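You operate a simulated robot arm through the tools that you are given. There is no shell and no other tool. Be economical: measure what you need, move in short steps, check, and stop when the job is done.

You are at the controls of a simulated robot arm. One attempt, no reset.

Task
Switch the wrapper switch on. Then press the ratchet knob two times. Then push the roll cover shut. Then stack the grey cap from the top of the long table on top of the red cap. Do these in the order given.
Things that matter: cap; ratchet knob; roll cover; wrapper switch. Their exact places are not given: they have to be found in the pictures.

Only the result counts: the job must be done as asked and must still hold three seconds after the hand-in. Knocking over, shifting, dropping, spilling or breaking anything else fails it. A push-on lid holds only when it is set on centred and level and pressed home; a screw cap is set on level and turned clockwise until tight.

Robot
A 7-joint arm with a vacuum gripper, on a carriage that runs on a rail from [-3, 1561] to [2, -919] (x, y) and turns from -3.857 to 1.937 rad about z. Base frame: it is fixed where the carriage stands at the start and does not move with it; the origin is on the floor, on the carriage's upright axis, x ahead of it, y to its left, z up. Lengths are in mm, angles in rad, forces in N, time in s.
With the tool pointing down near the work surface it reaches from about 320 to 740 mm from the robot's upright axis, wherever it stands. Its first joint turns from -2.897 to 2.897 rad. Places, roughly: cap [750, -750, 750]; ratchet knob [600, -200, 800]; roll cover [700, -700, 900]; wrapper switch [400, -400, 800]. Payload 1.06 kg.
Tool frame: the origin (TCP) lies in the middle of the cups' lips, and z points out of the cups. The gripper has 1 cup of 24 mm across, covering 24 by 24 mm (tool x, y); the bellows give 8 mm. With the vacuum on, a cup seals on a smooth face that it is pressed against (1 to 4 N); it does not hold porous or soft things. The pull reaches 23 N.
Orientation is that of the tool frame in the base frame, as a unit quaternion [x, y, z, w]. With the cups facing straight down, the tool's x points along the base's -x, its y along +y and its z along -z.

Tools
- The arm moves only by the tool play_rows. Its argument "targets" is text: rows parted by semicolons, each of 7 numbers parted by spaces: the shift along the tool's x, y, z in m, then the turn, a rotation vector about the tool's x, y, z in rad, then the vacuum: 1 switches it on, 0 off. In form: dx dy dz wx wy wz vac; .... A call has 1 to 10 rows; each row shifts and turns the commanded pose from where the row before left it, along the tool's axes as they then stand. Rows are played at 5 a second. More than 50 mm and 0.15 rad between two rows, or a gripper value outside its range, and nothing of the call is played. A pose out of reach is approached as far as the arm can. The call stops where the force on the tool passes 40 N (or 10 N more than at its start, if that is more) or the arm is blocked; 0.2 s more then pass. The pull builds up within a second once a cup has sealed. Time passes only in rows, and 0.2 s behind the last, so rows that do not move give it time. It gives the time, the measured TCP pose, the force on the tool (base axes) and the pull of the vacuum at its end, in the units of the frame above (readings bear some noise), with the torque about the TCP (base axes, N m) and any sound that the robot's microphone picked up.
- Cameras (640 x 400 px; columns grow to the right, rows downward): "scene" is now at [22.3, 102.3, 1513.3]; the picture's right is [-0.66, -0.75, 0.00], its down [-0.49, 0.43, -0.76] and it looks along [0.57, -0.50, -0.65] (base axes); focal length 252 px, centre (320, 200). "wrist" rides on the gripper at [78, 19, -96] in the tool frame; the picture's right is [-0.24, 0.97, 0.00], its down [-0.71, -0.17, -0.69] and it looks along [-0.67, -0.16, 0.73] (tool axes); focal length 243 px, centre (320, 200).
- capture(camera): a new picture of that camera. It takes no simulated time.
- lift_body(by): slides the trunk up (or, below 0, down) by that many mm; the arm and the scene camera ride with it, the base frame stays. It gives what a move gives, with no picture.
- drive_base(legs): drives the robot by 1 to 6 legs, each [ahead, left, turn to the left] in mm, mm and rad, along the robot's own axes; the way and the turn of a leg run together, so that a leg with both is an arc; at most 1500 mm and 3.142 rad a leg. The arm and the cameras ride along, it lands a little off, and it stops where it bumps. It keeps to its track: a leg is cut to what the track allows. It gives what a move gives.
- aim_head(pan, tilt): turns the head with the scene camera to pan (to the left, within 2.705 rad either way) and tilt (down, from -0.506 to 1.204), counted from straight ahead of the robot. It gives what a move gives.
- measure_at(camera, pixels): for up to 12 pixels [column, row] of the newest picture of that camera ("zoom" is the newest enlarged one), the place [x, y, z] in the base frame of the surface seen there, good to about 3 mm, but the place of the scene camera against the robot may be out by one fixed shift of up to 25 mm in any direction. It takes no simulated time.
- close_up(camera, box): a new picture of the part [left, top, right, bottom] of that camera's present view, enlarged. It takes no simulated time.
- sign_off(): hands the job in; it is judged then, once.

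Go step by step. Measure first, check grasps and placings, and put right what went wrong. The budget is 110 turns and 82 pictures, counting those below and the enlarged ones. Unless the task says otherwise, let go and move clear before handing in, and close with one line.

The tools are called by a JSON object that holds its "name" and its "arguments". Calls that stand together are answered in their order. play_rows: Moves the arm, as the interface text tells. Its arguments: {"type":"object","properties":{"targets":{"type":"string"}},"required":["targets"]} The other tools are called the same way: lift_body (by) slides the trunk up or down; drive_base (legs) drives the base; aim_head (pan, tilt) turns the head that bears the scene camera; capture (camera) takes a picture; measure_at (camera, pixels) gives the place of the surface under pixels of a picture; close_up (camera, box) takes an enlarged picture of a part of a camera's view; sign_off () hands the job in.

At the start:

```text
clock: 0.0
position: [240.4, -330.5, 1179.2]
ee_rot: [0.0, 1.0, 0.0, 0.001]
wrist_force: [0.4, -0.1, -1.1]
torque: [-0.03, 0.0, 0.01]
pull: 0.1
trunk travel left (down, up): [-450.0, 140.0]
robot x, y, heading: [-0.5, -1.2, -0.001]
head pan, tilt: [-0.717, 0.712]
```

scene: 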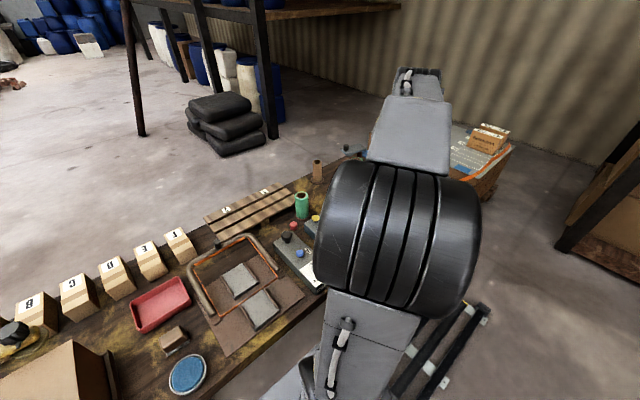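
wrist: 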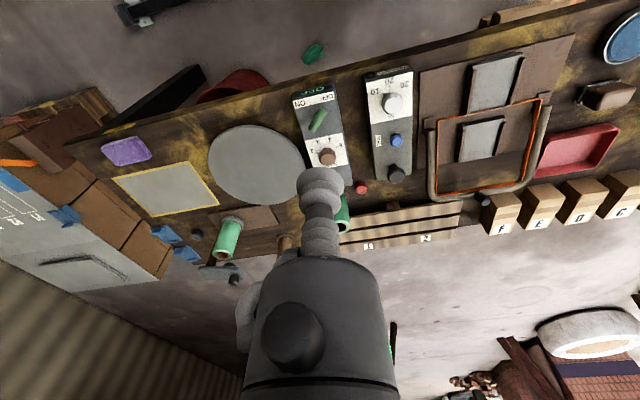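

The wrist picture shows a bench with two control panels (around 320,130 and 390,120) and a frame-like thing (490,130). I'll enlarge both areas.

{"name": "close_up", "arguments": {"camera": "wrist", "box": [270, 50, 430, 200]}}

{"name": "close_up", "arguments": {"camera": "wrist", "box": [0, 80, 280, 300]}}

{"name": "close_up", "arguments": {"camera": "wrist", "box": [400, 0, 640, 240]}}

```text
2.67 times, centred on (350, 125) of wrist
```

zoom: 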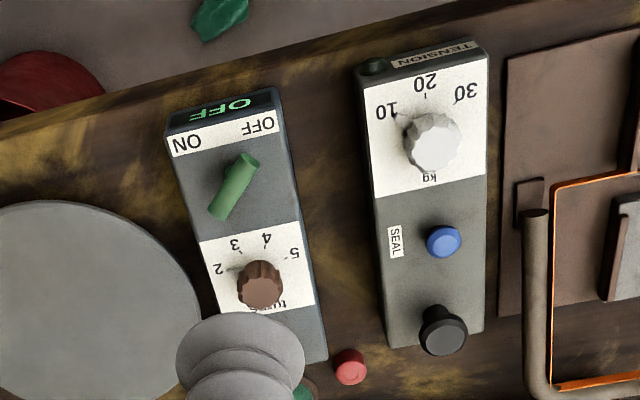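

```text
1.82 times, centred on (140, 190) of wrist
```

zoom: 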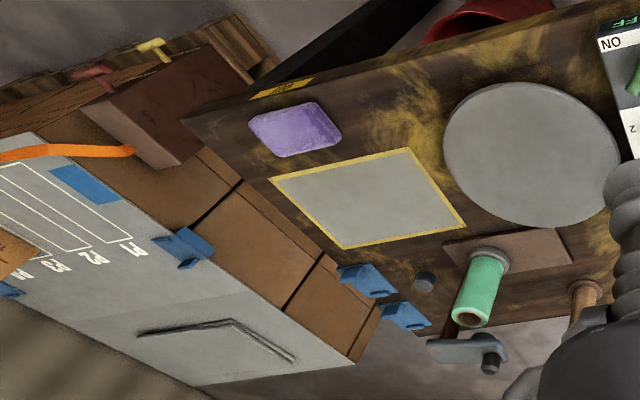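

```text
1.67 times, centred on (520, 120) of wrist
```

zoom: 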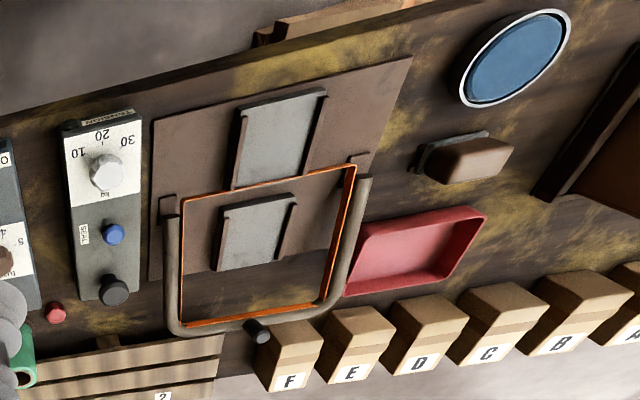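

The arm hides the right part of the bench. I'll measure key points and look with the head panned.

{"name": "measure_at", "arguments": {"camera": "wrist", "pixels": [[318, 120], [327, 157], [396, 140], [396, 174], [391, 103], [361, 189], [196, 235], [230, 240], [490, 150], [220, 275], [100, 270], [126, 150]]}}

{"name": "aim_head", "arguments": {"pan": -1.2, "tilt": 0.6}}

{"name": "capture", "arguments": {"camera": "scene"}}

```text
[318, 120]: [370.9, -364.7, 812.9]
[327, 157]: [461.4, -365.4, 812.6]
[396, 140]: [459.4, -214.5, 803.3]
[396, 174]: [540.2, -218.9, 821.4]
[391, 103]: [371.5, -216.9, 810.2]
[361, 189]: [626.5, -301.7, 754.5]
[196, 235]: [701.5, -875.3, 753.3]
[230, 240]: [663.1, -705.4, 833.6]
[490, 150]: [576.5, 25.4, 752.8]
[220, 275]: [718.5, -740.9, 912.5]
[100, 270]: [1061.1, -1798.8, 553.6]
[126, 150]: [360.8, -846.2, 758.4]
```

```text
clock: 0.9
position: [241.2, -330.3, 1179.0]
ee_rot: [0.0, 1.0, 0.0, -0.001]
wrist_force: [-0.5, 0.5, 1.0]
torque: [0.0, 0.03, 0.0]
pull: 0.2
trunk travel left (down, up): [-450.0, 140.0]
robot x, y, heading: [0.6, -0.4, 0.001]
head pan, tilt: [-1.201, 0.6]
```

```text
76 pictures are left
```

scene: 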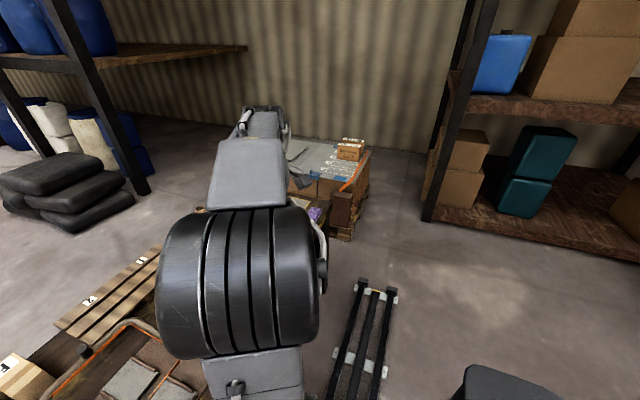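

Green lever at (318,120) is the ON/OFF switch; I'll enlarge it and measure along it.

{"name": "close_up", "arguments": {"camera": "wrist", "box": [285, 75, 365, 135]}}

{"name": "measure_at", "arguments": {"camera": "zoom", "pixels": [[310, 215], [290, 260], [265, 310], [245, 340], [200, 300], [330, 320], [150, 90], [310, 60]]}}

```text
6.67 times, centred on (325, 105) of wrist
```

zoom: 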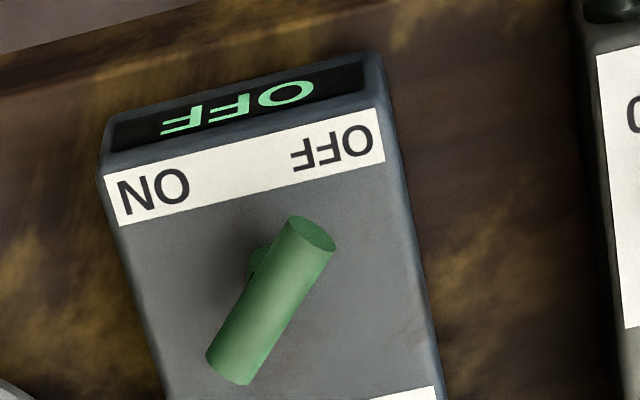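

```text
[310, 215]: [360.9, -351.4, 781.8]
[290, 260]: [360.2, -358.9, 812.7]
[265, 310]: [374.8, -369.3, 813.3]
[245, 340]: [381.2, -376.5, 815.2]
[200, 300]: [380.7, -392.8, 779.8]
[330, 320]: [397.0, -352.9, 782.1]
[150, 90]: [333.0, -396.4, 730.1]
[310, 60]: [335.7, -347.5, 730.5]
```

{"name": "measure_at", "arguments": {"camera": "zoom", "pixels": [[310, 235], [325, 240], [300, 265], [315, 265], [285, 225], [235, 370], [220, 350], [250, 370], [258, 262], [280, 300], [240, 320]]}}

{"name": "measure_at", "arguments": {"camera": "zoom", "pixels": [[150, 220], [410, 200], [430, 360], [170, 370]]}}

```text
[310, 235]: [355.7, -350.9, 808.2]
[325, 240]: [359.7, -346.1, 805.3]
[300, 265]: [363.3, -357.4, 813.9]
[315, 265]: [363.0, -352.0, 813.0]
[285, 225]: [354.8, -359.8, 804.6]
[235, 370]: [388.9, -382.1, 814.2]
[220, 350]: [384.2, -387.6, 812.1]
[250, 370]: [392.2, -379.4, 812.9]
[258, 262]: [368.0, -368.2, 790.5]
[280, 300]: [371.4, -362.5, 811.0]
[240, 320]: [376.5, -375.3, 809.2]
```

```text
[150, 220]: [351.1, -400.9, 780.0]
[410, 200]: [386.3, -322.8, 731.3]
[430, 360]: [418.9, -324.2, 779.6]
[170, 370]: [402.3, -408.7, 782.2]
```

The bar handle lies from (355,-350) to (391,-382), z about 808, pointing to OFF. I'll move to just beside its +y side, above the panel.

{"name": "play_rows", "arguments": {"targets": "-0.018 0.000 0.041 0 0 0 0;-0.018 0.000 0.041 0 0 0 0;-0.018 0.000 0.041 0 0 0 0;-0.018 0.000 0.041 0 0 0 0;-0.018 0.000 0.041 0 0 0 0;-0.018 0.000 0.041 0 0 0 0;-0.018 0.000 0.041 0 0 0 0;-0.018 0.000 0.041 0 0 0 0;0 0 0 0 0 0 0"}}

{"name": "capture", "arguments": {"camera": "wrist"}}

```text
clock: 2.9
position: [385.1, -329.9, 850.0]
ee_rot: [0.0, 1.0, 0.0, 0.0]
wrist_force: [0.0, 0.8, -1.5]
torque: [-0.05, 0.0, 0.02]
pull: 0.0
trunk travel left (down, up): [-450.0, 140.0]
robot x, y, heading: [-2.7, -1.1, -0.001]
head pan, tilt: [-1.201, 0.6]
```

```text
74 pictures are left
```

wrist: 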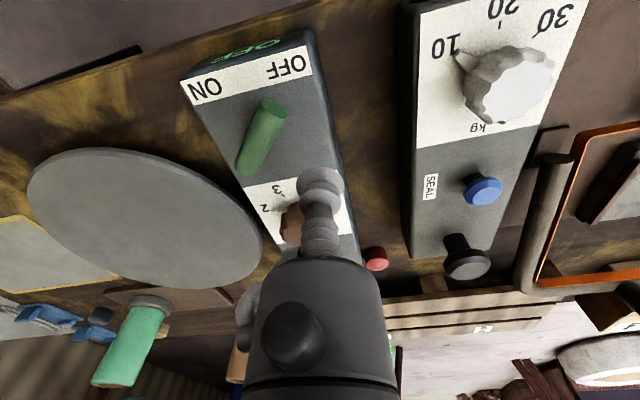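

Now re-measuring the bar from nearer.

{"name": "measure_at", "arguments": {"camera": "wrist", "pixels": [[268, 112], [260, 138], [250, 160], [322, 172], [467, 268], [375, 258], [477, 190]]}}

{"name": "close_up", "arguments": {"camera": "wrist", "box": [400, 130, 560, 290]}}

```text
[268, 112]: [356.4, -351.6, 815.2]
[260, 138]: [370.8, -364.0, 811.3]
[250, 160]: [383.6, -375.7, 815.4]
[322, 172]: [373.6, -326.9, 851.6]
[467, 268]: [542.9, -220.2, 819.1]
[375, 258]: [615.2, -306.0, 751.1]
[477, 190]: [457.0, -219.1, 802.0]
```

```text
2.50 times, centred on (480, 210) of wrist
```

zoom: 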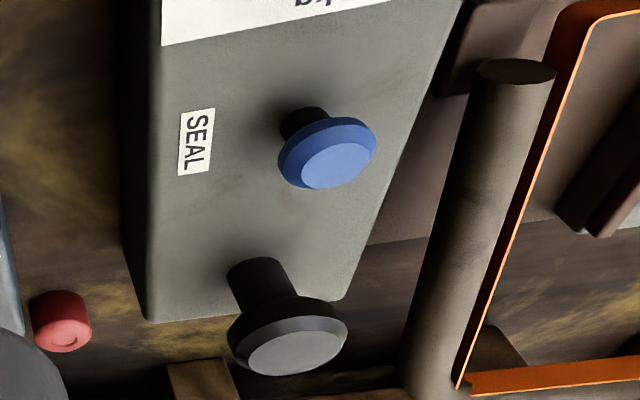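

{"name": "play_rows", "arguments": {"targets": "0 0 0.03 0 0 0 0;0 0 0.028 0 0 0 0;0.014 -0.0086 0 0 0 0 0;0.0103 -0.0028 0 0 0 0 0;0.0077 -0.0057 0 0 0 0 0;0.0053 -0.0079 0 0 0 0 0;0.0023 -0.0104 0 0 0 0 0"}}

{"name": "capture", "arguments": {"camera": "wrist"}}

```text
clock: 4.5
position: [344.0, -365.5, 791.5]
ee_rot: [0.0, 1.0, 0.001, 0.0]
wrist_force: [0.0, 0.0, 0.8]
torque: [0.03, 0.0, -0.01]
pull: 0.1
trunk travel left (down, up): [-450.0, 140.0]
robot x, y, heading: [-0.1, -1.7, -0.003]
head pan, tilt: [-1.201, 0.6]
```

```text
72 pictures are left
```

wrist: 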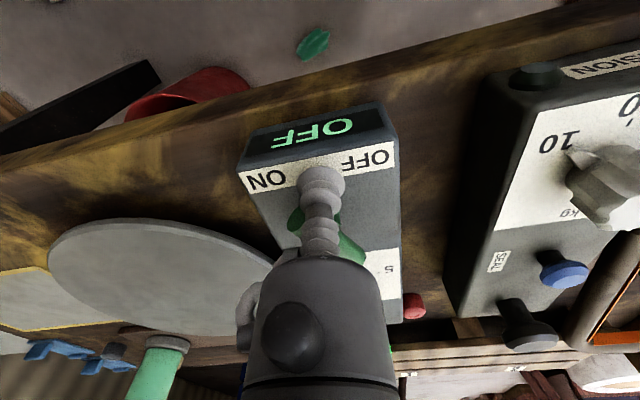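

The bar has turned towards ON but the display still says OFF; pushing on.

{"name": "play_rows", "arguments": {"targets": "-0.0005 -0.0062 0 0 0 0 0;-0.0020 -0.006 0 0 0 0 0;-0.002 -0.005 0 0 0 0 0"}}

{"name": "capture", "arguments": {"camera": "wrist"}}

```text
clock: 5.3
position: [348.3, -376.9, 792.6]
ee_rot: [0.0, 1.0, 0.002, -0.001]
wrist_force: [-14.0, 30.0, 1.5]
torque: [-0.45, -0.27, 0.08]
pull: 0.0
trunk travel left (down, up): [-450.0, 140.0]
robot x, y, heading: [3.0, 0.5, 0.006]
head pan, tilt: [-1.201, 0.6]
```

```text
71 pictures are left
```

wrist: 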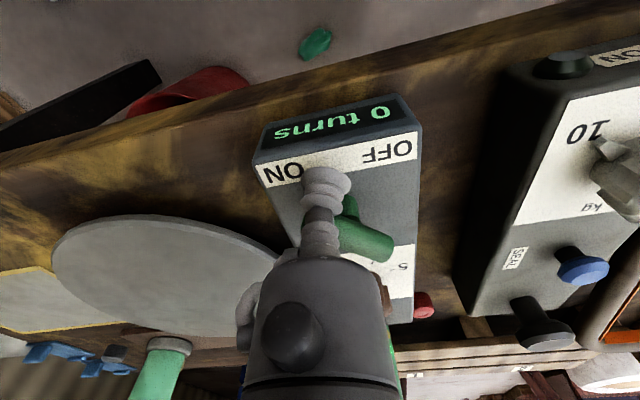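

The display now reads "0 turns": the switch is on. I back off, rise, and move to above the black mushroom knob for a look.

{"name": "play_rows", "arguments": {"targets": "0.003 0.015 0 0 0 0 0;0 0 -0.045 0 0 0 0;0 0 -0.045 0 0 0 0;-0.03 0.033 0 0 0 0 0;-0.03 0.033 0 0 0 0 0;-0.03 0.033 0 0 0 0 0;0 0 0 0 0 0 0"}}

{"name": "capture", "arguments": {"camera": "wrist"}}

```text
clock: 6.9
position: [436.1, -267.8, 883.2]
ee_rot: [0.001, 1.0, -0.001, -0.001]
wrist_force: [0.6, 0.5, 0.6]
torque: [0.01, 0.0, 0.04]
pull: 0.1
trunk travel left (down, up): [-450.0, 140.0]
robot x, y, heading: [-1.2, 1.2, -0.002]
head pan, tilt: [-1.201, 0.6]
```

```text
70 pictures are left
```

wrist: 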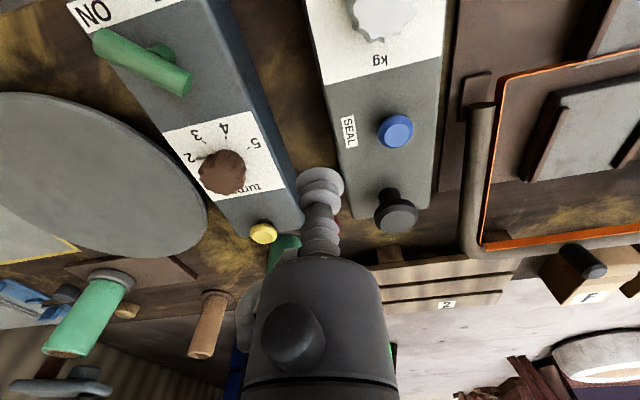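

{"name": "measure_at", "arguments": {"camera": "wrist", "pixels": [[398, 215], [390, 212], [407, 220], [398, 225], [375, 180], [385, 190], [263, 233], [397, 128]]}}

{"name": "close_up", "arguments": {"camera": "wrist", "box": [330, 100, 450, 240]}}

```text
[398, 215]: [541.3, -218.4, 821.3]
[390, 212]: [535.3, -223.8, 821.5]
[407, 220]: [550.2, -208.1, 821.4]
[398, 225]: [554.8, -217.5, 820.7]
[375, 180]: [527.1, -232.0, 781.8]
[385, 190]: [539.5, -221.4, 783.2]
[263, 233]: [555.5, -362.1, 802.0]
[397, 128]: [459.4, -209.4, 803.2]
```

```text
2.86 times, centred on (390, 170) of wrist
```

zoom: 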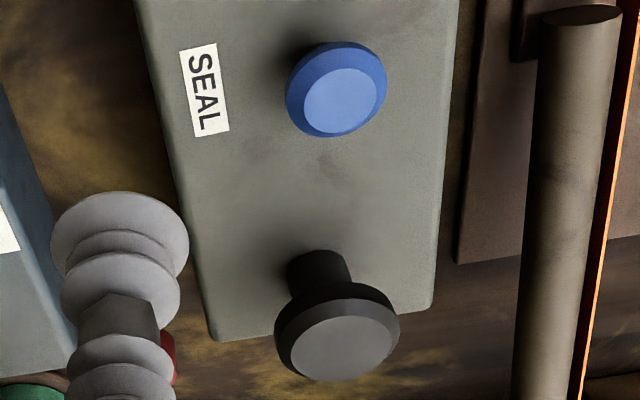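

Top of the knob centred about (549,-217,821). Moving above it.

{"name": "play_rows", "arguments": {"targets": "-0.038 0.017 0 0 0 0 0;-0.038 0.017 0 0 0 0 0;-0.037 0.017 0 0 0 0 0;0 0 0.038 0 0 0 0;0 0 0.015 0 0 0 0;0 0 0 0 0 0 0"}}

{"name": "capture", "arguments": {"camera": "wrist"}}

```text
clock: 8.3
position: [550.6, -217.9, 830.8]
ee_rot: [0.001, 1.0, 0.0, 0.0]
wrist_force: [0.8, -0.2, 0.0]
torque: [-0.01, -0.02, 0.02]
pull: 0.1
trunk travel left (down, up): [-450.0, 140.0]
robot x, y, heading: [2.8, -3.8, 0.003]
head pan, tilt: [-1.201, 0.6]
```

```text
68 pictures are left
```

wrist: 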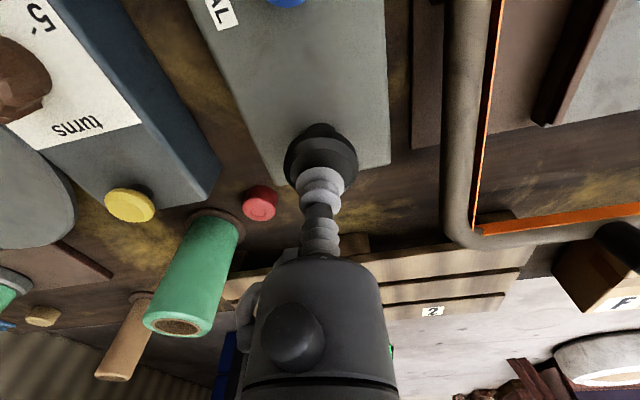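

Cup is over the knob. Pressing down in small steps.

{"name": "play_rows", "arguments": {"targets": "0 0 0.010 0 0 0 0;0 0 0.004 0 0 0 0;0 0 0.004 0 0 0 0;0 0 0.004 0 0 0 0;0 0 0 0 0 0 0"}}

```text
clock: 9.5
position: [549.0, -218.6, 807.5]
ee_rot: [0.0, 1.0, -0.001, -0.001]
wrist_force: [-0.5, 0.6, 2.2]
torque: [-0.01, -0.01, 0.04]
pull: 0.0
trunk travel left (down, up): [-450.0, 140.0]
robot x, y, heading: [0.6, 1.6, 0.005]
head pan, tilt: [-1.201, 0.6]
```

{"name": "play_rows", "arguments": {"targets": "0 0 0.003 0 0 0 0;0 0 0.003 0 0 0 0;0 0 0 0 0 0 0"}}

```text
clock: 10.3
position: [550.0, -218.0, 802.4]
ee_rot: [0.0, 1.0, 0.001, -0.001]
wrist_force: [-0.1, -0.9, 3.1]
torque: [-0.01, 0.01, -0.02]
pull: 0.1
trunk travel left (down, up): [-450.0, 140.0]
robot x, y, heading: [-0.3, 1.1, -0.002]
head pan, tilt: [-1.201, 0.6]
```

{"name": "play_rows", "arguments": {"targets": "0 0 0.003 0 0 0 0;0 0 0.003 0 0 0 0;0 0 0 0 0 0 0"}}

{"name": "capture", "arguments": {"camera": "wrist"}}

```text
clock: 11.1
position: [549.3, -218.0, 794.7]
ee_rot: [0.0, 1.0, 0.0, 0.0]
wrist_force: [0.4, -1.0, 4.2]
torque: [0.05, 0.03, 0.01]
pull: 0.1
trunk travel left (down, up): [-450.0, 140.0]
robot x, y, heading: [-1.3, 4.8, -0.0]
head pan, tilt: [-1.201, 0.6]
heard: click
```

```text
67 pictures are left
```

wrist: 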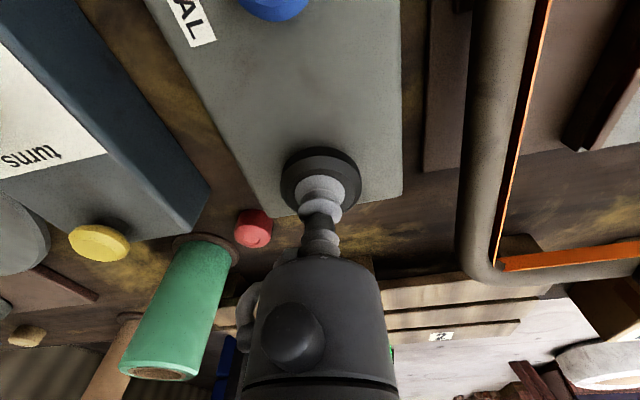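

A click at z≈795. I release fully, wait, and see whether it springs back.

{"name": "play_rows", "arguments": {"targets": "0 0 -0.015 0 0 0 0;0 0 -0.02 0 0 0 0;0 0 0 0 0 0 0;0 0 0 0 0 0 0"}}

{"name": "capture", "arguments": {"camera": "wrist"}}

```text
clock: 12.1
position: [550.1, -216.9, 830.7]
ee_rot: [0.001, 1.0, 0.0, 0.0]
wrist_force: [0.0, 0.2, 0.0]
torque: [-0.02, 0.0, 0.04]
pull: 0.1
trunk travel left (down, up): [-450.0, 140.0]
robot x, y, heading: [3.9, 0.2, -0.003]
head pan, tilt: [-1.201, 0.6]
```

```text
66 pictures are left
```

wrist: 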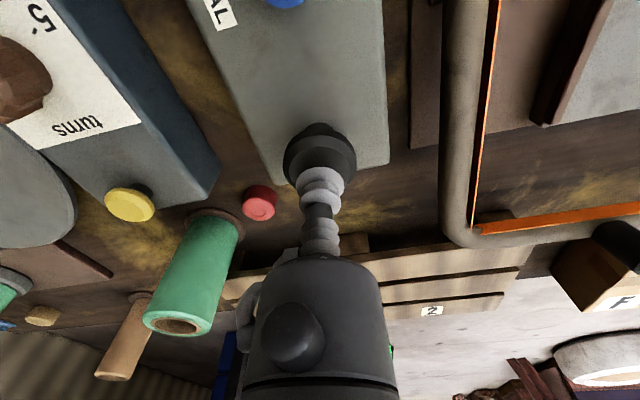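

It sprang back. Second press to the same depth, then up.

{"name": "play_rows", "arguments": {"targets": "0 0 0.010 0 0 0 0;0 0 0.009 0 0 0 0;0 0 0.006 0 0 0 0;0 0 0.006 0 0 0 0;0 0 0.005 0 0 0 0;0 0 0 0 0 0 0"}}

```text
clock: 13.5
position: [549.0, -217.8, 794.7]
ee_rot: [0.0, 1.0, 0.001, 0.0]
wrist_force: [1.5, -0.2, 4.5]
torque: [-0.05, 0.04, 0.0]
pull: 0.2
trunk travel left (down, up): [-450.0, 140.0]
robot x, y, heading: [-0.5, -1.2, -0.0]
head pan, tilt: [-1.201, 0.6]
heard: click
```

Second click. Now rising and pulling back before driving right to see the roll area.

{"name": "play_rows", "arguments": {"targets": "0 0 -0.045 0 0 0 0;0 0 -0.045 0 0 0 0;0.02 0 -0.045 0 0 0 0;0.02 0 -0.045 0 0 0 0;0.02 0 -0.045 0 0 0 0;0.03 0 -0.04 0 0 0 0;0.04 0 -0.03 0 0 0 0;0.04 0 0 0 0 0 0;0.04 0 0 0 0 0 0;0.04 0 0 0 0 0 0"}}

{"name": "drive_base", "arguments": {"legs": [[0, -450, 0]]}}

{"name": "capture", "arguments": {"camera": "wrist"}}

```text
clock: 15.7
position: [299.2, -216.4, 1089.2]
ee_rot: [0.0, 1.0, 0.0, 0.0]
wrist_force: [0.8, 0.3, -0.1]
torque: [-0.01, 0.02, -0.01]
pull: 0.0
trunk travel left (down, up): [-450.0, 140.0]
robot x, y, heading: [-0.2, -1.2, 0.002]
head pan, tilt: [-1.201, 0.6]
```

```text
clock: 18.4
position: [299.5, -669.4, 1089.6]
ee_rot: [0.002, 1.0, 0.0, 0.0]
wrist_force: [0.1, 0.1, -0.1]
torque: [0.0, 0.02, 0.02]
pull: 0.1
trunk travel left (down, up): [-450.0, 140.0]
robot x, y, heading: [2.3, -449.6, -0.007]
head pan, tilt: [-1.201, 0.6]
```

```text
65 pictures are left
```

wrist: 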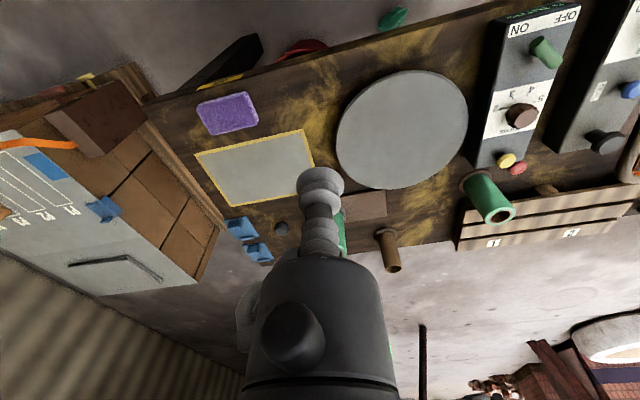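

The gripper hides the green roll; I'll move the cup to the left and look again, also with the head.

{"name": "play_rows", "arguments": {"targets": "0 0.05 0 0 0 0 0;0 0.05 0 0 0 0 0;0 0.05 0 0 0 0 0;0 0.05 0 0 0 0 0;0 0.05 0 0 0 0 0;0 0.05 0 0 0 0 0"}}

{"name": "aim_head", "arguments": {"pan": -0.5, "tilt": 0.75}}

{"name": "capture", "arguments": {"camera": "wrist"}}

{"name": "capture", "arguments": {"camera": "scene"}}

```text
clock: 19.9
position: [300.5, -369.6, 1089.1]
ee_rot: [0.002, 1.0, 0.0, 0.0]
wrist_force: [-0.5, -0.1, 0.0]
torque: [-0.03, -0.02, 0.02]
pull: 0.1
trunk travel left (down, up): [-450.0, 140.0]
robot x, y, heading: [7.3, -456.0, -0.001]
head pan, tilt: [-1.201, 0.6]
```

```text
clock: 20.9
position: [299.9, -371.6, 1088.0]
ee_rot: [0.001, 1.0, 0.0, 0.0]
wrist_force: [-0.7, -0.9, 0.2]
torque: [0.02, 0.04, 0.0]
pull: 0.0
trunk travel left (down, up): [-450.0, 140.0]
robot x, y, heading: [3.7, -452.7, -0.007]
head pan, tilt: [-0.499, 0.75]
```

```text
64 pictures are left
```

wrist: 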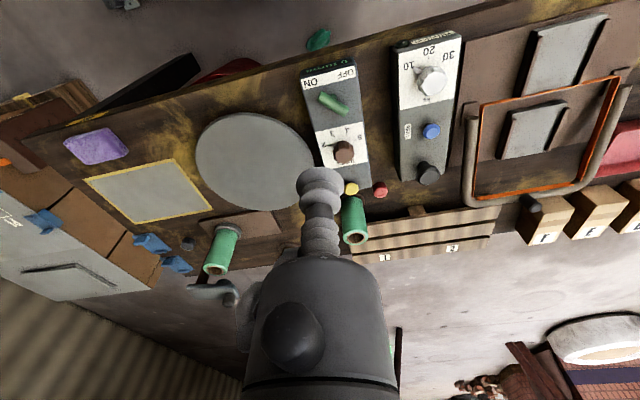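

```text
63 pictures are left
```

scene: 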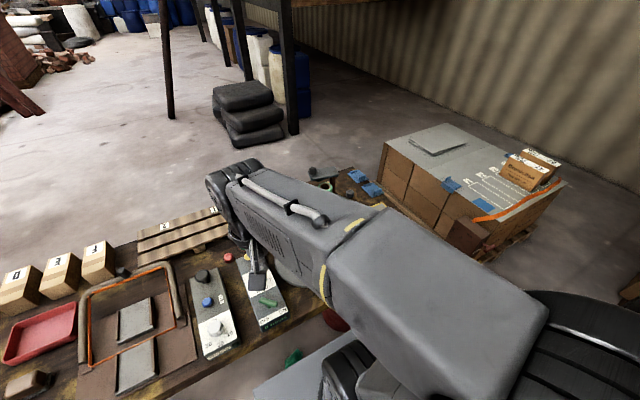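

{"name": "close_up", "arguments": {"camera": "wrist", "box": [130, 200, 270, 320]}}

{"name": "measure_at", "arguments": {"camera": "zoom", "pixels": [[295, 310], [360, 300], [380, 330], [350, 210], [320, 270], [290, 285], [190, 145], [480, 85], [360, 100]]}}

{"name": "close_up", "arguments": {"camera": "scene", "box": [280, 140, 400, 220]}}

```text
3.33 times, centred on (200, 260) of wrist
```

zoom: 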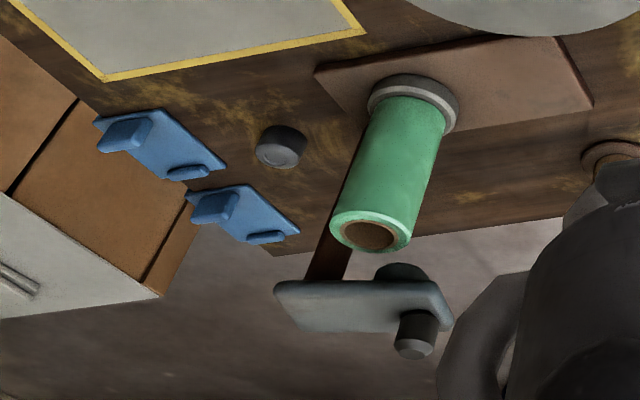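

```text
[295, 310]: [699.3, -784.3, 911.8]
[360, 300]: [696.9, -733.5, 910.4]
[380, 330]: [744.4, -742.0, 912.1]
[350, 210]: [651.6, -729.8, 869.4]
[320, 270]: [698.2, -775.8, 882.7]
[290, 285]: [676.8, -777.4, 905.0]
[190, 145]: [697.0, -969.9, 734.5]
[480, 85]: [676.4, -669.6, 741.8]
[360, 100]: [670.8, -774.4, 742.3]
```

```text
5.00 times, centred on (340, 180) of scene
```

zoom: 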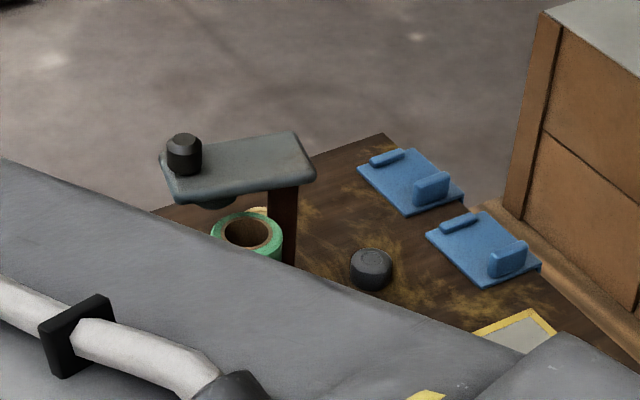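

The roll cover is the grey arm on a post with a black knob (zoom 185,150), standing beside the green roll. I'll bring the wrist camera nearer for its geometry.

{"name": "play_rows", "arguments": {"targets": "-0.03 -0.04 0 0 0 0 0;-0.03 -0.04 0 0 0 0 0;-0.03 -0.04 0 0 0 0 0;-0.03 -0.04 0 0 0 0 0;-0.03 -0.04 0 0 0 0 0;0 0 0 0 0 0 0"}}

{"name": "capture", "arguments": {"camera": "wrist"}}

```text
clock: 22.3
position: [452.9, -571.7, 1089.6]
ee_rot: [0.001, 1.0, 0.0, 0.0]
wrist_force: [0.4, 0.3, -0.3]
torque: [0.03, 0.02, 0.0]
pull: 0.1
trunk travel left (down, up): [-450.0, 140.0]
robot x, y, heading: [-0.7, -453.0, -0.001]
head pan, tilt: [-0.499, 0.75]
```

```text
60 pictures are left
```

wrist: 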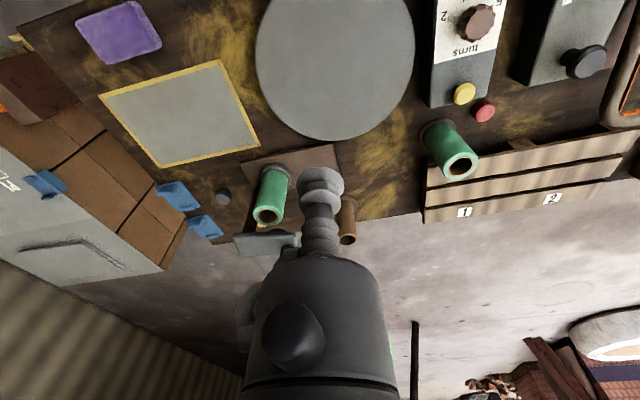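

{"name": "play_rows", "arguments": {"targets": "-0.02 0.04 0.0 0 0 0 0;-0.02 0.04 0.0 0 0 0 0;-0.02 0.04 0 0 0 0 0;0 0 0 0 0 0 0"}}

{"name": "close_up", "arguments": {"camera": "wrist", "box": [100, 110, 300, 270]}}

```text
clock: 23.3
position: [511.8, -450.1, 1089.9]
ee_rot: [0.002, 1.0, 0.0, 0.0]
wrist_force: [0.5, 0.2, 0.2]
torque: [0.0, 0.01, 0.01]
pull: 0.0
trunk travel left (down, up): [-450.0, 140.0]
robot x, y, heading: [4.6, -452.4, -0.006]
head pan, tilt: [-0.499, 0.75]
```

```text
2.50 times, centred on (200, 190) of wrist
```

zoom: 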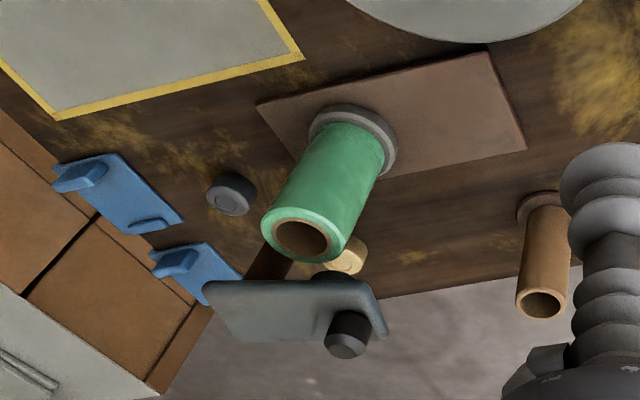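

{"name": "measure_at", "arguments": {"camera": "zoom", "pixels": [[215, 290], [230, 330], [300, 290], [320, 340], [345, 345], [358, 295], [380, 330], [268, 262], [275, 225], [330, 250], [345, 258], [230, 195]]}}

{"name": "measure_at", "arguments": {"camera": "zoom", "pixels": [[300, 212], [315, 262], [267, 232], [348, 232], [270, 275], [285, 270], [335, 277], [345, 327], [228, 285], [362, 286], [384, 337], [236, 338]]}}

```text
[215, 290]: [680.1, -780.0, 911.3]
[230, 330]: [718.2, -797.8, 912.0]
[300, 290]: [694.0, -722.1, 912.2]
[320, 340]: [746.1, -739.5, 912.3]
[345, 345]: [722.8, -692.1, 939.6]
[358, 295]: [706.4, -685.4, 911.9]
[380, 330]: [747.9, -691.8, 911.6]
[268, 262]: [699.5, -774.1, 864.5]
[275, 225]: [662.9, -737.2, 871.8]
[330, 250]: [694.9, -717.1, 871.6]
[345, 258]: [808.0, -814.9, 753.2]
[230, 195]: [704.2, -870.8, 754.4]
```

```text
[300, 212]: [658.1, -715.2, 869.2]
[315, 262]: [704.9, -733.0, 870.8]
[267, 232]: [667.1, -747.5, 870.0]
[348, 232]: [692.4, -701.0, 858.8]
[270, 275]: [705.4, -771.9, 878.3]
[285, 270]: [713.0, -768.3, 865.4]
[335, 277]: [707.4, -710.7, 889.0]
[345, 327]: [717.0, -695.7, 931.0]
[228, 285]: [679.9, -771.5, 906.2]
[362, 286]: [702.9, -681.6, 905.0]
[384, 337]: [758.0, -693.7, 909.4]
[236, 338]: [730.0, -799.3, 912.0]
```

Cover plate top z≈912, pivot post about (708,-776), knob on it at (722,-692); the roll centre is about (681,-724). It should swing towards -x. I'll drive right so the knob lies straight ahead.

{"name": "drive_base", "arguments": {"legs": [[0, -250, 0]]}}

{"name": "play_rows", "arguments": {"targets": "-0.045 0 0.015 0 0 0 0;-0.045 0 0.015 0 0 0 0;-0.045 0 0.015 0 0 0 0;-0.045 0 0.015 0 0 0 0;-0.045 0 0.015 0 0 0 0;-0.020 0 0 0 0 0 0;0 0 0 0 0 0 0"}}

{"name": "capture", "arguments": {"camera": "wrist"}}

```text
clock: 25.1
position: [511.5, -700.8, 1089.5]
ee_rot: [0.003, 1.0, 0.0, 0.0]
wrist_force: [-0.1, -0.1, -0.2]
torque: [0.01, 0.01, 0.01]
pull: 0.0
trunk travel left (down, up): [-450.0, 140.0]
robot x, y, heading: [-3.0, -701.8, -0.003]
head pan, tilt: [-0.499, 0.75]
```

```text
clock: 26.8
position: [723.5, -701.9, 1012.0]
ee_rot: [0.001, 1.0, 0.001, 0.0]
wrist_force: [0.3, 1.3, 0.2]
torque: [-0.01, 0.0, -0.01]
pull: 0.0
out of reach, approached as far as the arm can: row 5, 6
trunk travel left (down, up): [-450.0, 140.0]
robot x, y, heading: [2.8, -702.3, -0.003]
head pan, tilt: [-0.499, 0.75]
```

```text
58 pictures are left
```

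wrist: 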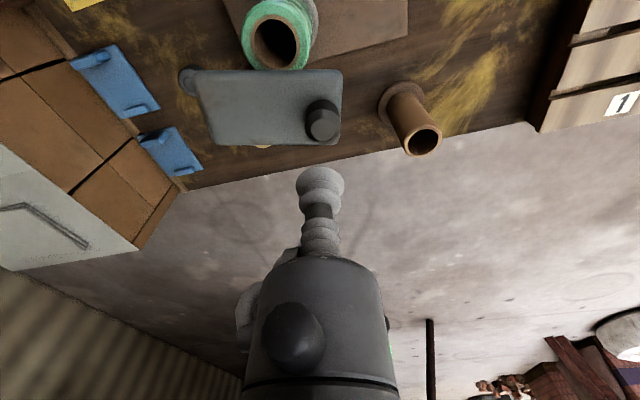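

Reach ends near x=725. I measure the cover again from here before choosing between tilting and suction.

{"name": "measure_at", "arguments": {"camera": "wrist", "pixels": [[193, 75], [188, 85], [340, 75], [336, 143], [213, 140], [322, 127], [280, 100], [190, 72], [276, 42], [305, 45], [262, 147], [250, 40]]}}

{"name": "close_up", "arguments": {"camera": "wrist", "box": [150, 0, 380, 150]}}

```text
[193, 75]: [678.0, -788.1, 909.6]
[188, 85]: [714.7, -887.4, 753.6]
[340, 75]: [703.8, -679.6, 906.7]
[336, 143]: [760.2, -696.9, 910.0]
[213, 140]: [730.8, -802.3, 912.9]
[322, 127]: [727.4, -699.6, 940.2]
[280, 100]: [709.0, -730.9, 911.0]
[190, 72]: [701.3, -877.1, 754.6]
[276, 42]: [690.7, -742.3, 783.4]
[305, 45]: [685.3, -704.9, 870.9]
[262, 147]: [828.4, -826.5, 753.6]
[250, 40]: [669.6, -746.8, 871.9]
```

```text
2.67 times, centred on (265, 75) of wrist
```

zoom: 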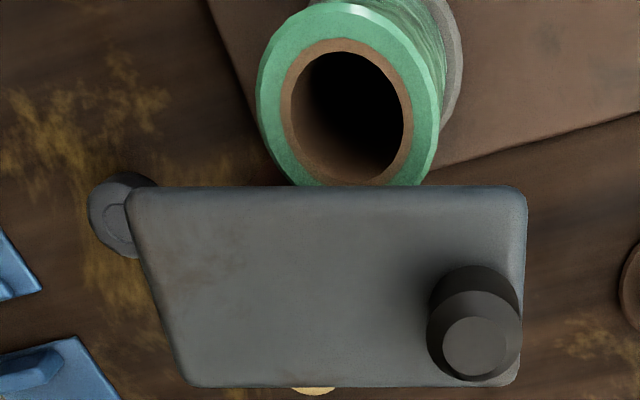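

I'll use suction on the plate top near (714,-735). First back off a bit to see where the commanded pose stands.

{"name": "play_rows", "arguments": {"targets": "0.015 -0.02 0.03 0 0 0 0;0.0 -0.013 0.02 0 0 0 0;0 0 0 0 0 0 0"}}

```text
clock: 27.6
position: [707.3, -734.7, 960.7]
ee_rot: [0.001, 1.0, 0.0, 0.0]
wrist_force: [0.6, 0.1, 0.3]
torque: [-0.01, 0.0, 0.02]
pull: 0.0
trunk travel left (down, up): [-450.0, 140.0]
robot x, y, heading: [-1.8, -702.8, 0.003]
head pan, tilt: [-0.499, 0.75]
```

{"name": "play_rows", "arguments": {"targets": "-0.007 0 0.03 0 0 0 1;0 0 0.012 0 0 0 1;0 0 0.006 0 0 0 1;0 0 0.003 0 0 0 1;0 0 0 0 0 0 1;0 0 0 0 0 0 1;0 0 0 0 0 0 1"}}

```text
clock: 29.1
position: [715.3, -735.0, 911.8]
ee_rot: [0.002, 1.0, 0.0, 0.001]
wrist_force: [2.6, -0.9, 8.7]
torque: [0.01, 0.02, 0.15]
pull: 23.0
trunk travel left (down, up): [-450.0, 140.0]
robot x, y, heading: [0.8, -700.5, -0.006]
head pan, tilt: [-0.499, 0.75]
```

Sealed, pull 23 N. Dragging along the presumed arc a short way to test.

{"name": "play_rows", "arguments": {"targets": "0.0053 0.0006 0 0 0 -0.13 1;0.0053 0.0006 0 0 0 -0.13 1;0 0 0 0 0 0 1"}}

{"name": "capture", "arguments": {"camera": "wrist"}}

```text
clock: 29.9
position: [702.7, -734.7, 910.3]
ee_rot: [-0.128, 0.992, -0.001, 0.0]
wrist_force: [-5.3, -1.8, 4.9]
torque: [0.05, -0.04, -0.24]
pull: 22.8
trunk travel left (down, up): [-450.0, 140.0]
robot x, y, heading: [4.0, -703.5, 0.003]
head pan, tilt: [-0.499, 0.75]
```

```text
56 pictures are left
```

wrist: 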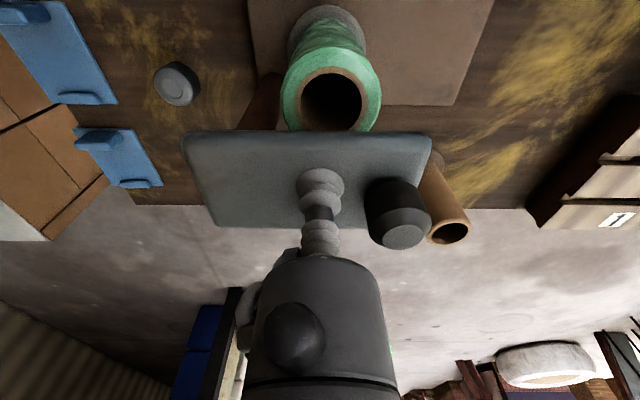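

{"name": "measure_at", "arguments": {"camera": "wrist", "pixels": [[187, 136], [425, 136], [412, 215], [215, 222], [404, 235], [258, 110], [270, 85], [330, 100]]}}

```text
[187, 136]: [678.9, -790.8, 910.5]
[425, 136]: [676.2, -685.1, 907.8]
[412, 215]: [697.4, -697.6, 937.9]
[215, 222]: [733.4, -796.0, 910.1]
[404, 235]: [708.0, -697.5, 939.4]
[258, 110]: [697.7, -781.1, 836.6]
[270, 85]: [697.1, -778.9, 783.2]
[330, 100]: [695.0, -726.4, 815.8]
```

The cover turns about the post as planned. Continuing the arc.

{"name": "play_rows", "arguments": {"targets": "0.0053 0.0006 0 0 0 -0.13 1;0.0053 0.0006 0 0 0 -0.13 1;0.0053 0.0006 0 0 0 -0.13 1;0 0 0 0 0 0 1"}}

{"name": "capture", "arguments": {"camera": "wrist"}}

```text
clock: 30.9
position: [688.7, -738.7, 911.2]
ee_rot: [-0.318, 0.948, 0.0, 0.0]
wrist_force: [-2.4, -3.4, -2.6]
torque: [0.04, -0.01, -0.18]
pull: 22.8
trunk travel left (down, up): [-450.0, 140.0]
robot x, y, heading: [1.1, -702.7, -0.002]
head pan, tilt: [-0.499, 0.75]
```

```text
55 pictures are left
```

wrist: 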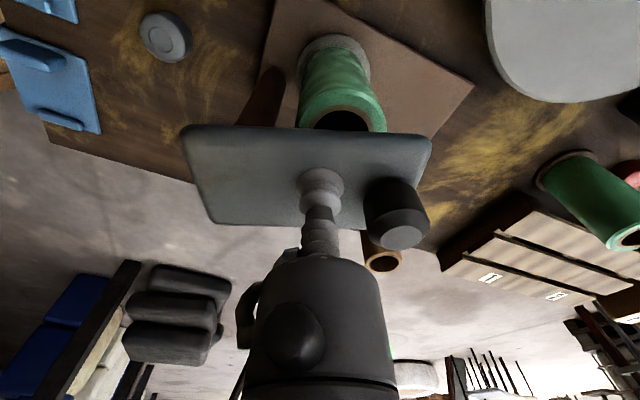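

{"name": "measure_at", "arguments": {"camera": "wrist", "pixels": [[187, 132], [427, 140], [213, 222], [400, 237], [300, 115], [385, 115], [345, 118]]}}

{"name": "close_up", "arguments": {"camera": "wrist", "box": [200, 20, 460, 260]}}

```text
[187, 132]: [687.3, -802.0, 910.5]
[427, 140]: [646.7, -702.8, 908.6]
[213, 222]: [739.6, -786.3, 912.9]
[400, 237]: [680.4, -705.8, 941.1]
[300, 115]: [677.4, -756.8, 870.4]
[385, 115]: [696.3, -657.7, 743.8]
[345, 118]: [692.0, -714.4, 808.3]
```

```text
1.67 times, centred on (330, 140) of wrist
```

zoom: 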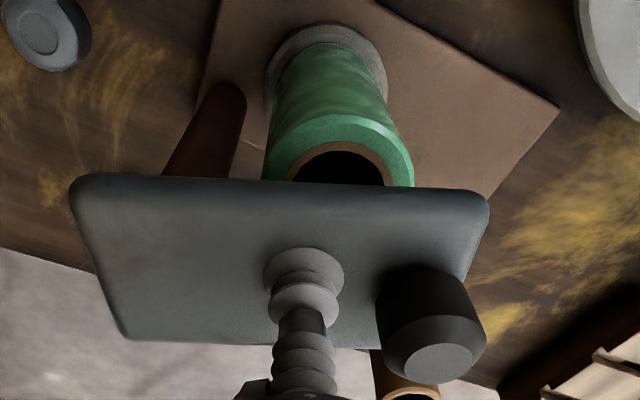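

The plate axis is now within ~4° of the roll's centre. Pushing on gently until a stop is felt.

{"name": "play_rows", "arguments": {"targets": "0.0028 0.0003 0 0 0 -0.07 1;0.0028 0.0003 0 0 0 -0.07 1;0 0 0 0 0 0 1"}}

```text
clock: 31.8
position: [684.0, -742.0, 910.6]
ee_rot: [-0.384, 0.923, 0.0, 0.0]
wrist_force: [-4.2, -0.7, 0.4]
torque: [0.0, -0.01, -0.13]
pull: 23.0
trunk travel left (down, up): [-450.0, 140.0]
robot x, y, heading: [0.5, -702.9, -0.005]
head pan, tilt: [-0.499, 0.75]
```

{"name": "play_rows", "arguments": {"targets": "0.0028 0.0003 0 0 0 -0.07 1;0.0028 0.0003 0 0 0 -0.07 1;0 0 0 0 0 0 1"}}

{"name": "capture", "arguments": {"camera": "wrist"}}

```text
clock: 32.5
position: [681.9, -743.5, 912.2]
ee_rot: [-0.448, 0.894, 0.0, 0.001]
wrist_force: [6.5, 6.5, 1.9]
torque: [-0.04, -0.05, -0.02]
pull: 23.4
trunk travel left (down, up): [-450.0, 140.0]
robot x, y, heading: [3.7, -701.1, -0.004]
head pan, tilt: [-0.499, 0.75]
```

```text
53 pictures are left
```

wrist: 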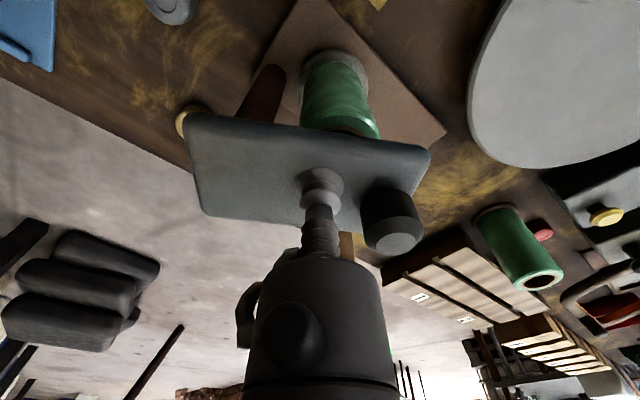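

Force has reversed (resisting): the stop seems reached. One more small push to confirm.

{"name": "play_rows", "arguments": {"targets": "0.003 0.0003 0 0 0 0 1;0 0 0 0 0 0 1"}}

{"name": "measure_at", "arguments": {"camera": "wrist", "pixels": [[187, 120], [425, 150], [210, 212], [395, 243], [310, 110]]}}

```text
clock: 33.1
position: [679.4, -746.5, 912.7]
ee_rot: [-0.446, 0.895, -0.001, 0.0]
wrist_force: [7.0, 8.6, 7.5]
torque: [-0.08, 0.07, 0.02]
pull: 22.6
trunk travel left (down, up): [-450.0, 140.0]
robot x, y, heading: [3.4, -701.6, -0.009]
head pan, tilt: [-0.499, 0.75]
```

```text
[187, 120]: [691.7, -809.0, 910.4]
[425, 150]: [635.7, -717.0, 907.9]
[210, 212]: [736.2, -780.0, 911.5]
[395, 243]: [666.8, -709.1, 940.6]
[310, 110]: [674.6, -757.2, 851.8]
```

The cover has reached its stop over the roll. Releasing and rising straight up.

{"name": "play_rows", "arguments": {"targets": "0 0 0 0 0 0 0;0 0 0 0 0 0 0;0 0 0 0 0 0 0;0 0 -0.01 0 0 0 0;0 0 -0.04 0 0 0 0;0 0 -0.045 0 0 0 0;0.045 0 -0.01 0 0 0.1 0;0.045 0 -0.01 0 0 0.1 0;0.045 0 -0.01 0 0 0.1 0;0.045 0 -0.01 0 0 0.1 0"}}

{"name": "capture", "arguments": {"camera": "wrist"}}

```text
clock: 35.4
position: [551.6, -872.1, 1045.2]
ee_rot: [-0.26, 0.966, -0.001, 0.0]
wrist_force: [0.6, 0.0, 0.1]
torque: [-0.02, 0.03, 0.01]
pull: 0.0
trunk travel left (down, up): [-450.0, 140.0]
robot x, y, heading: [2.8, -702.2, -0.002]
head pan, tilt: [-0.499, 0.75]
```

```text
52 pictures are left
```

wrist: 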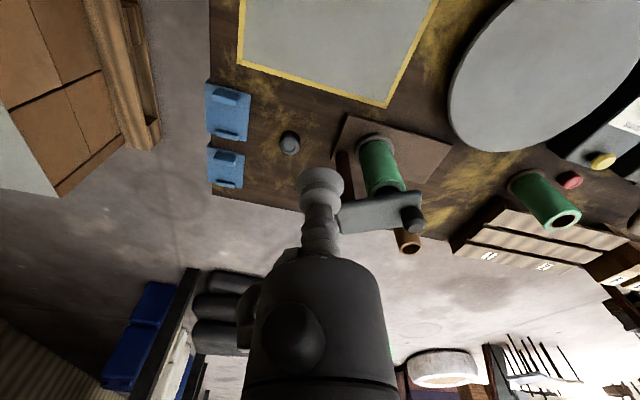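

{"name": "close_up", "arguments": {"camera": "wrist", "box": [265, 110, 445, 260]}}

{"name": "measure_at", "arguments": {"camera": "wrist", "pixels": [[289, 140], [286, 138], [293, 143], [289, 148], [344, 222], [414, 212], [375, 210], [571, 180]]}}

```text
2.67 times, centred on (355, 185) of wrist
```

zoom: 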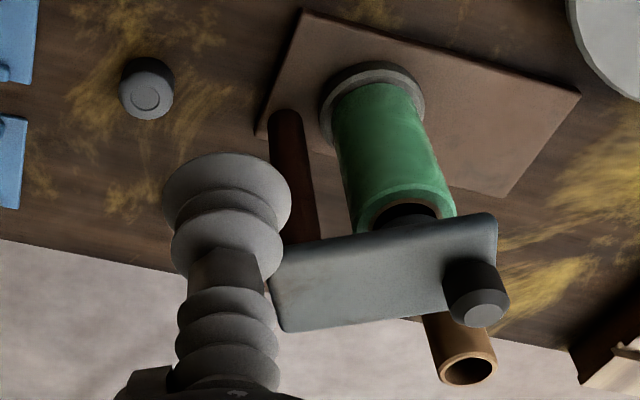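

```text
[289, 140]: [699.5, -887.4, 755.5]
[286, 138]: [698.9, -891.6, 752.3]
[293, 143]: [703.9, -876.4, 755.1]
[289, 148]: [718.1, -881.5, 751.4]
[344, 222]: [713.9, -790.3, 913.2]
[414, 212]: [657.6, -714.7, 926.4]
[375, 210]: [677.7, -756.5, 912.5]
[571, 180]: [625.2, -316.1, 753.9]
```

The cover's plug sits over the roll and it stayed put. The grey cap is at about (702,-883,754). I undo the yaw and drive right to come square to it.

{"name": "play_rows", "arguments": {"targets": "0 0.04 -0.01 0 0 0.15 0;0 0.04 0 0 0 0.15 0;0 0.04 0 0 0 0.15 0;0 0.02 0 0 0 0.076 0;0 0 0 0 0 0 0"}}

{"name": "drive_base", "arguments": {"legs": [[0, -150, 0]]}}

{"name": "capture", "arguments": {"camera": "wrist"}}

```text
clock: 36.5
position: [504.7, -741.4, 1055.4]
ee_rot: [0.001, 1.0, 0.0, 0.0]
wrist_force: [-0.6, 0.1, -1.1]
torque: [0.02, 0.03, 0.02]
pull: 0.0
trunk travel left (down, up): [-450.0, 140.0]
robot x, y, heading: [-0.0, -701.7, -0.001]
head pan, tilt: [-0.499, 0.75]
```

```text
clock: 37.9
position: [505.6, -892.6, 1056.2]
ee_rot: [0.001, 1.0, 0.0, 0.0]
wrist_force: [0.2, -0.6, 0.2]
torque: [-0.01, -0.02, 0.02]
pull: 0.1
trunk travel left (down, up): [-450.0, 140.0]
robot x, y, heading: [-2.2, -853.3, -0.008]
head pan, tilt: [-0.499, 0.75]
```

```text
50 pictures are left
```

wrist: 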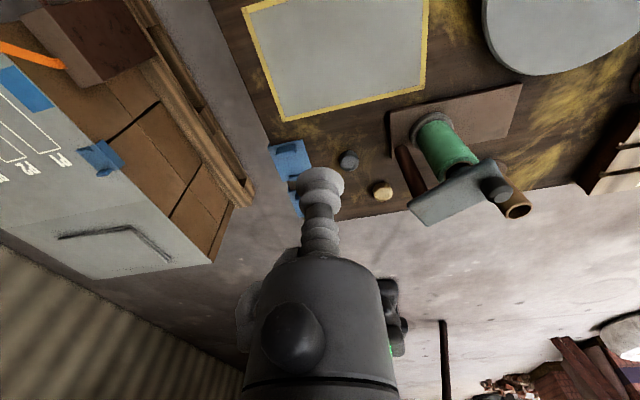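

{"name": "play_rows", "arguments": {"targets": "-0.033 0.003 0.033 0 0 0 0;-0.033 0.003 0.033 0 0 0 0;-0.033 0.0 0.033 0 0 0 0;-0.033 0 0.033 0 0 0 0;-0.02 0 0.04 0 0 0 0;0 0 0 0 0 0 0"}}

{"name": "capture", "arguments": {"camera": "wrist"}}

```text
clock: 39.3
position: [657.4, -886.2, 883.3]
ee_rot: [0.0, 1.0, 0.0, 0.0]
wrist_force: [0.0, 1.3, 0.3]
torque: [0.0, 0.01, -0.02]
pull: 0.0
trunk travel left (down, up): [-450.0, 140.0]
robot x, y, heading: [2.1, -851.5, -0.008]
head pan, tilt: [-0.499, 0.75]
```

```text
49 pictures are left
```

wrist: 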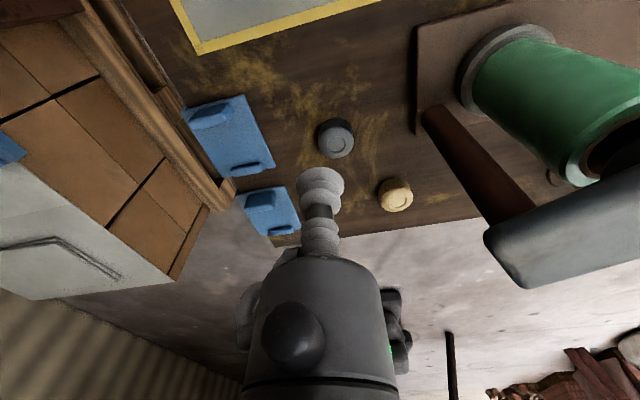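

{"name": "close_up", "arguments": {"camera": "wrist", "box": [300, 105, 380, 165]}}

{"name": "measure_at", "arguments": {"camera": "zoom", "pixels": [[310, 275], [250, 260], [375, 270], [315, 220], [310, 320], [210, 250], [280, 370], [180, 200], [220, 130], [410, 220], [310, 250], [310, 300]]}}

```text
6.67 times, centred on (340, 135) of wrist
```

zoom: 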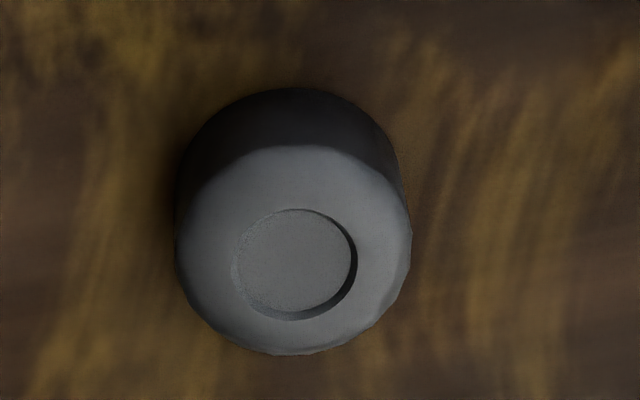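

```text
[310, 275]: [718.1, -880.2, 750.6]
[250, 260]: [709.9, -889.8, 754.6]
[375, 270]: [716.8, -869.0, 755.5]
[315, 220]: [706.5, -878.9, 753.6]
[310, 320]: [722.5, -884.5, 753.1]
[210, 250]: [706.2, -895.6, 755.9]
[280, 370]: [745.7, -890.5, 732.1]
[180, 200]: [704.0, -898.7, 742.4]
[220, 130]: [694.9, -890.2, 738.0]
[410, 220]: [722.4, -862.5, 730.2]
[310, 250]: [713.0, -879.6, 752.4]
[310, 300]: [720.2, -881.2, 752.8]
```

Cap top centre about (712,-882.5,754), outer diameter ~40, small recess. Lining up above it.

{"name": "play_rows", "arguments": {"targets": "-0.03 0.0037 0.035 0 0 0 0;-0.0246 0 0.035 0 0 0 0;0 0 0.02 0 0 0 0;0 0 0 0 0 0 0"}}

{"name": "close_up", "arguments": {"camera": "wrist", "box": [260, 100, 400, 220]}}

```text
clock: 40.3
position: [710.8, -882.3, 793.7]
ee_rot: [0.001, 1.0, 0.0, 0.0]
wrist_force: [-0.8, -0.6, -0.1]
torque: [0.02, 0.01, -0.01]
pull: 0.1
trunk travel left (down, up): [-450.0, 140.0]
robot x, y, heading: [-0.1, -853.5, -0.004]
head pan, tilt: [-0.499, 0.75]
```

```text
3.33 times, centred on (330, 160) of wrist
```

zoom: 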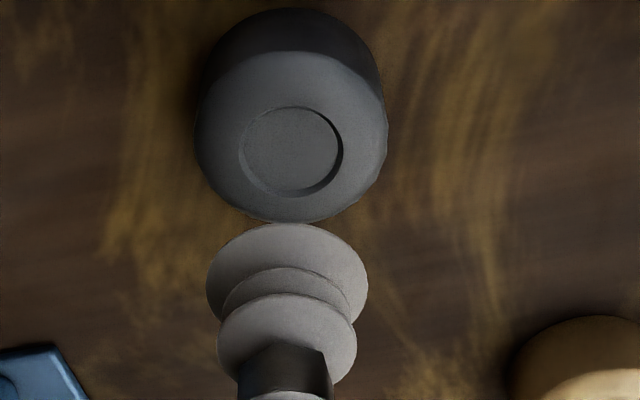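

{"name": "measure_at", "arguments": {"camera": "zoom", "pixels": [[291, 150], [225, 135], [365, 140], [291, 70], [291, 205], [215, 135], [375, 140], [291, 100], [291, 195], [230, 180], [350, 180]]}}

```text
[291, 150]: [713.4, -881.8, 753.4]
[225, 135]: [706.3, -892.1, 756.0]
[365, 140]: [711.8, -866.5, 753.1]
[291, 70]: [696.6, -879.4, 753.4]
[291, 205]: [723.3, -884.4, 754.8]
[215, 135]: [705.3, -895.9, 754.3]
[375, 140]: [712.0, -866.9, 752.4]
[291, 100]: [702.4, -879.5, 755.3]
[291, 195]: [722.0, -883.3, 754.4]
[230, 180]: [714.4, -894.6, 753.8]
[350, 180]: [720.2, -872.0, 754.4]
```

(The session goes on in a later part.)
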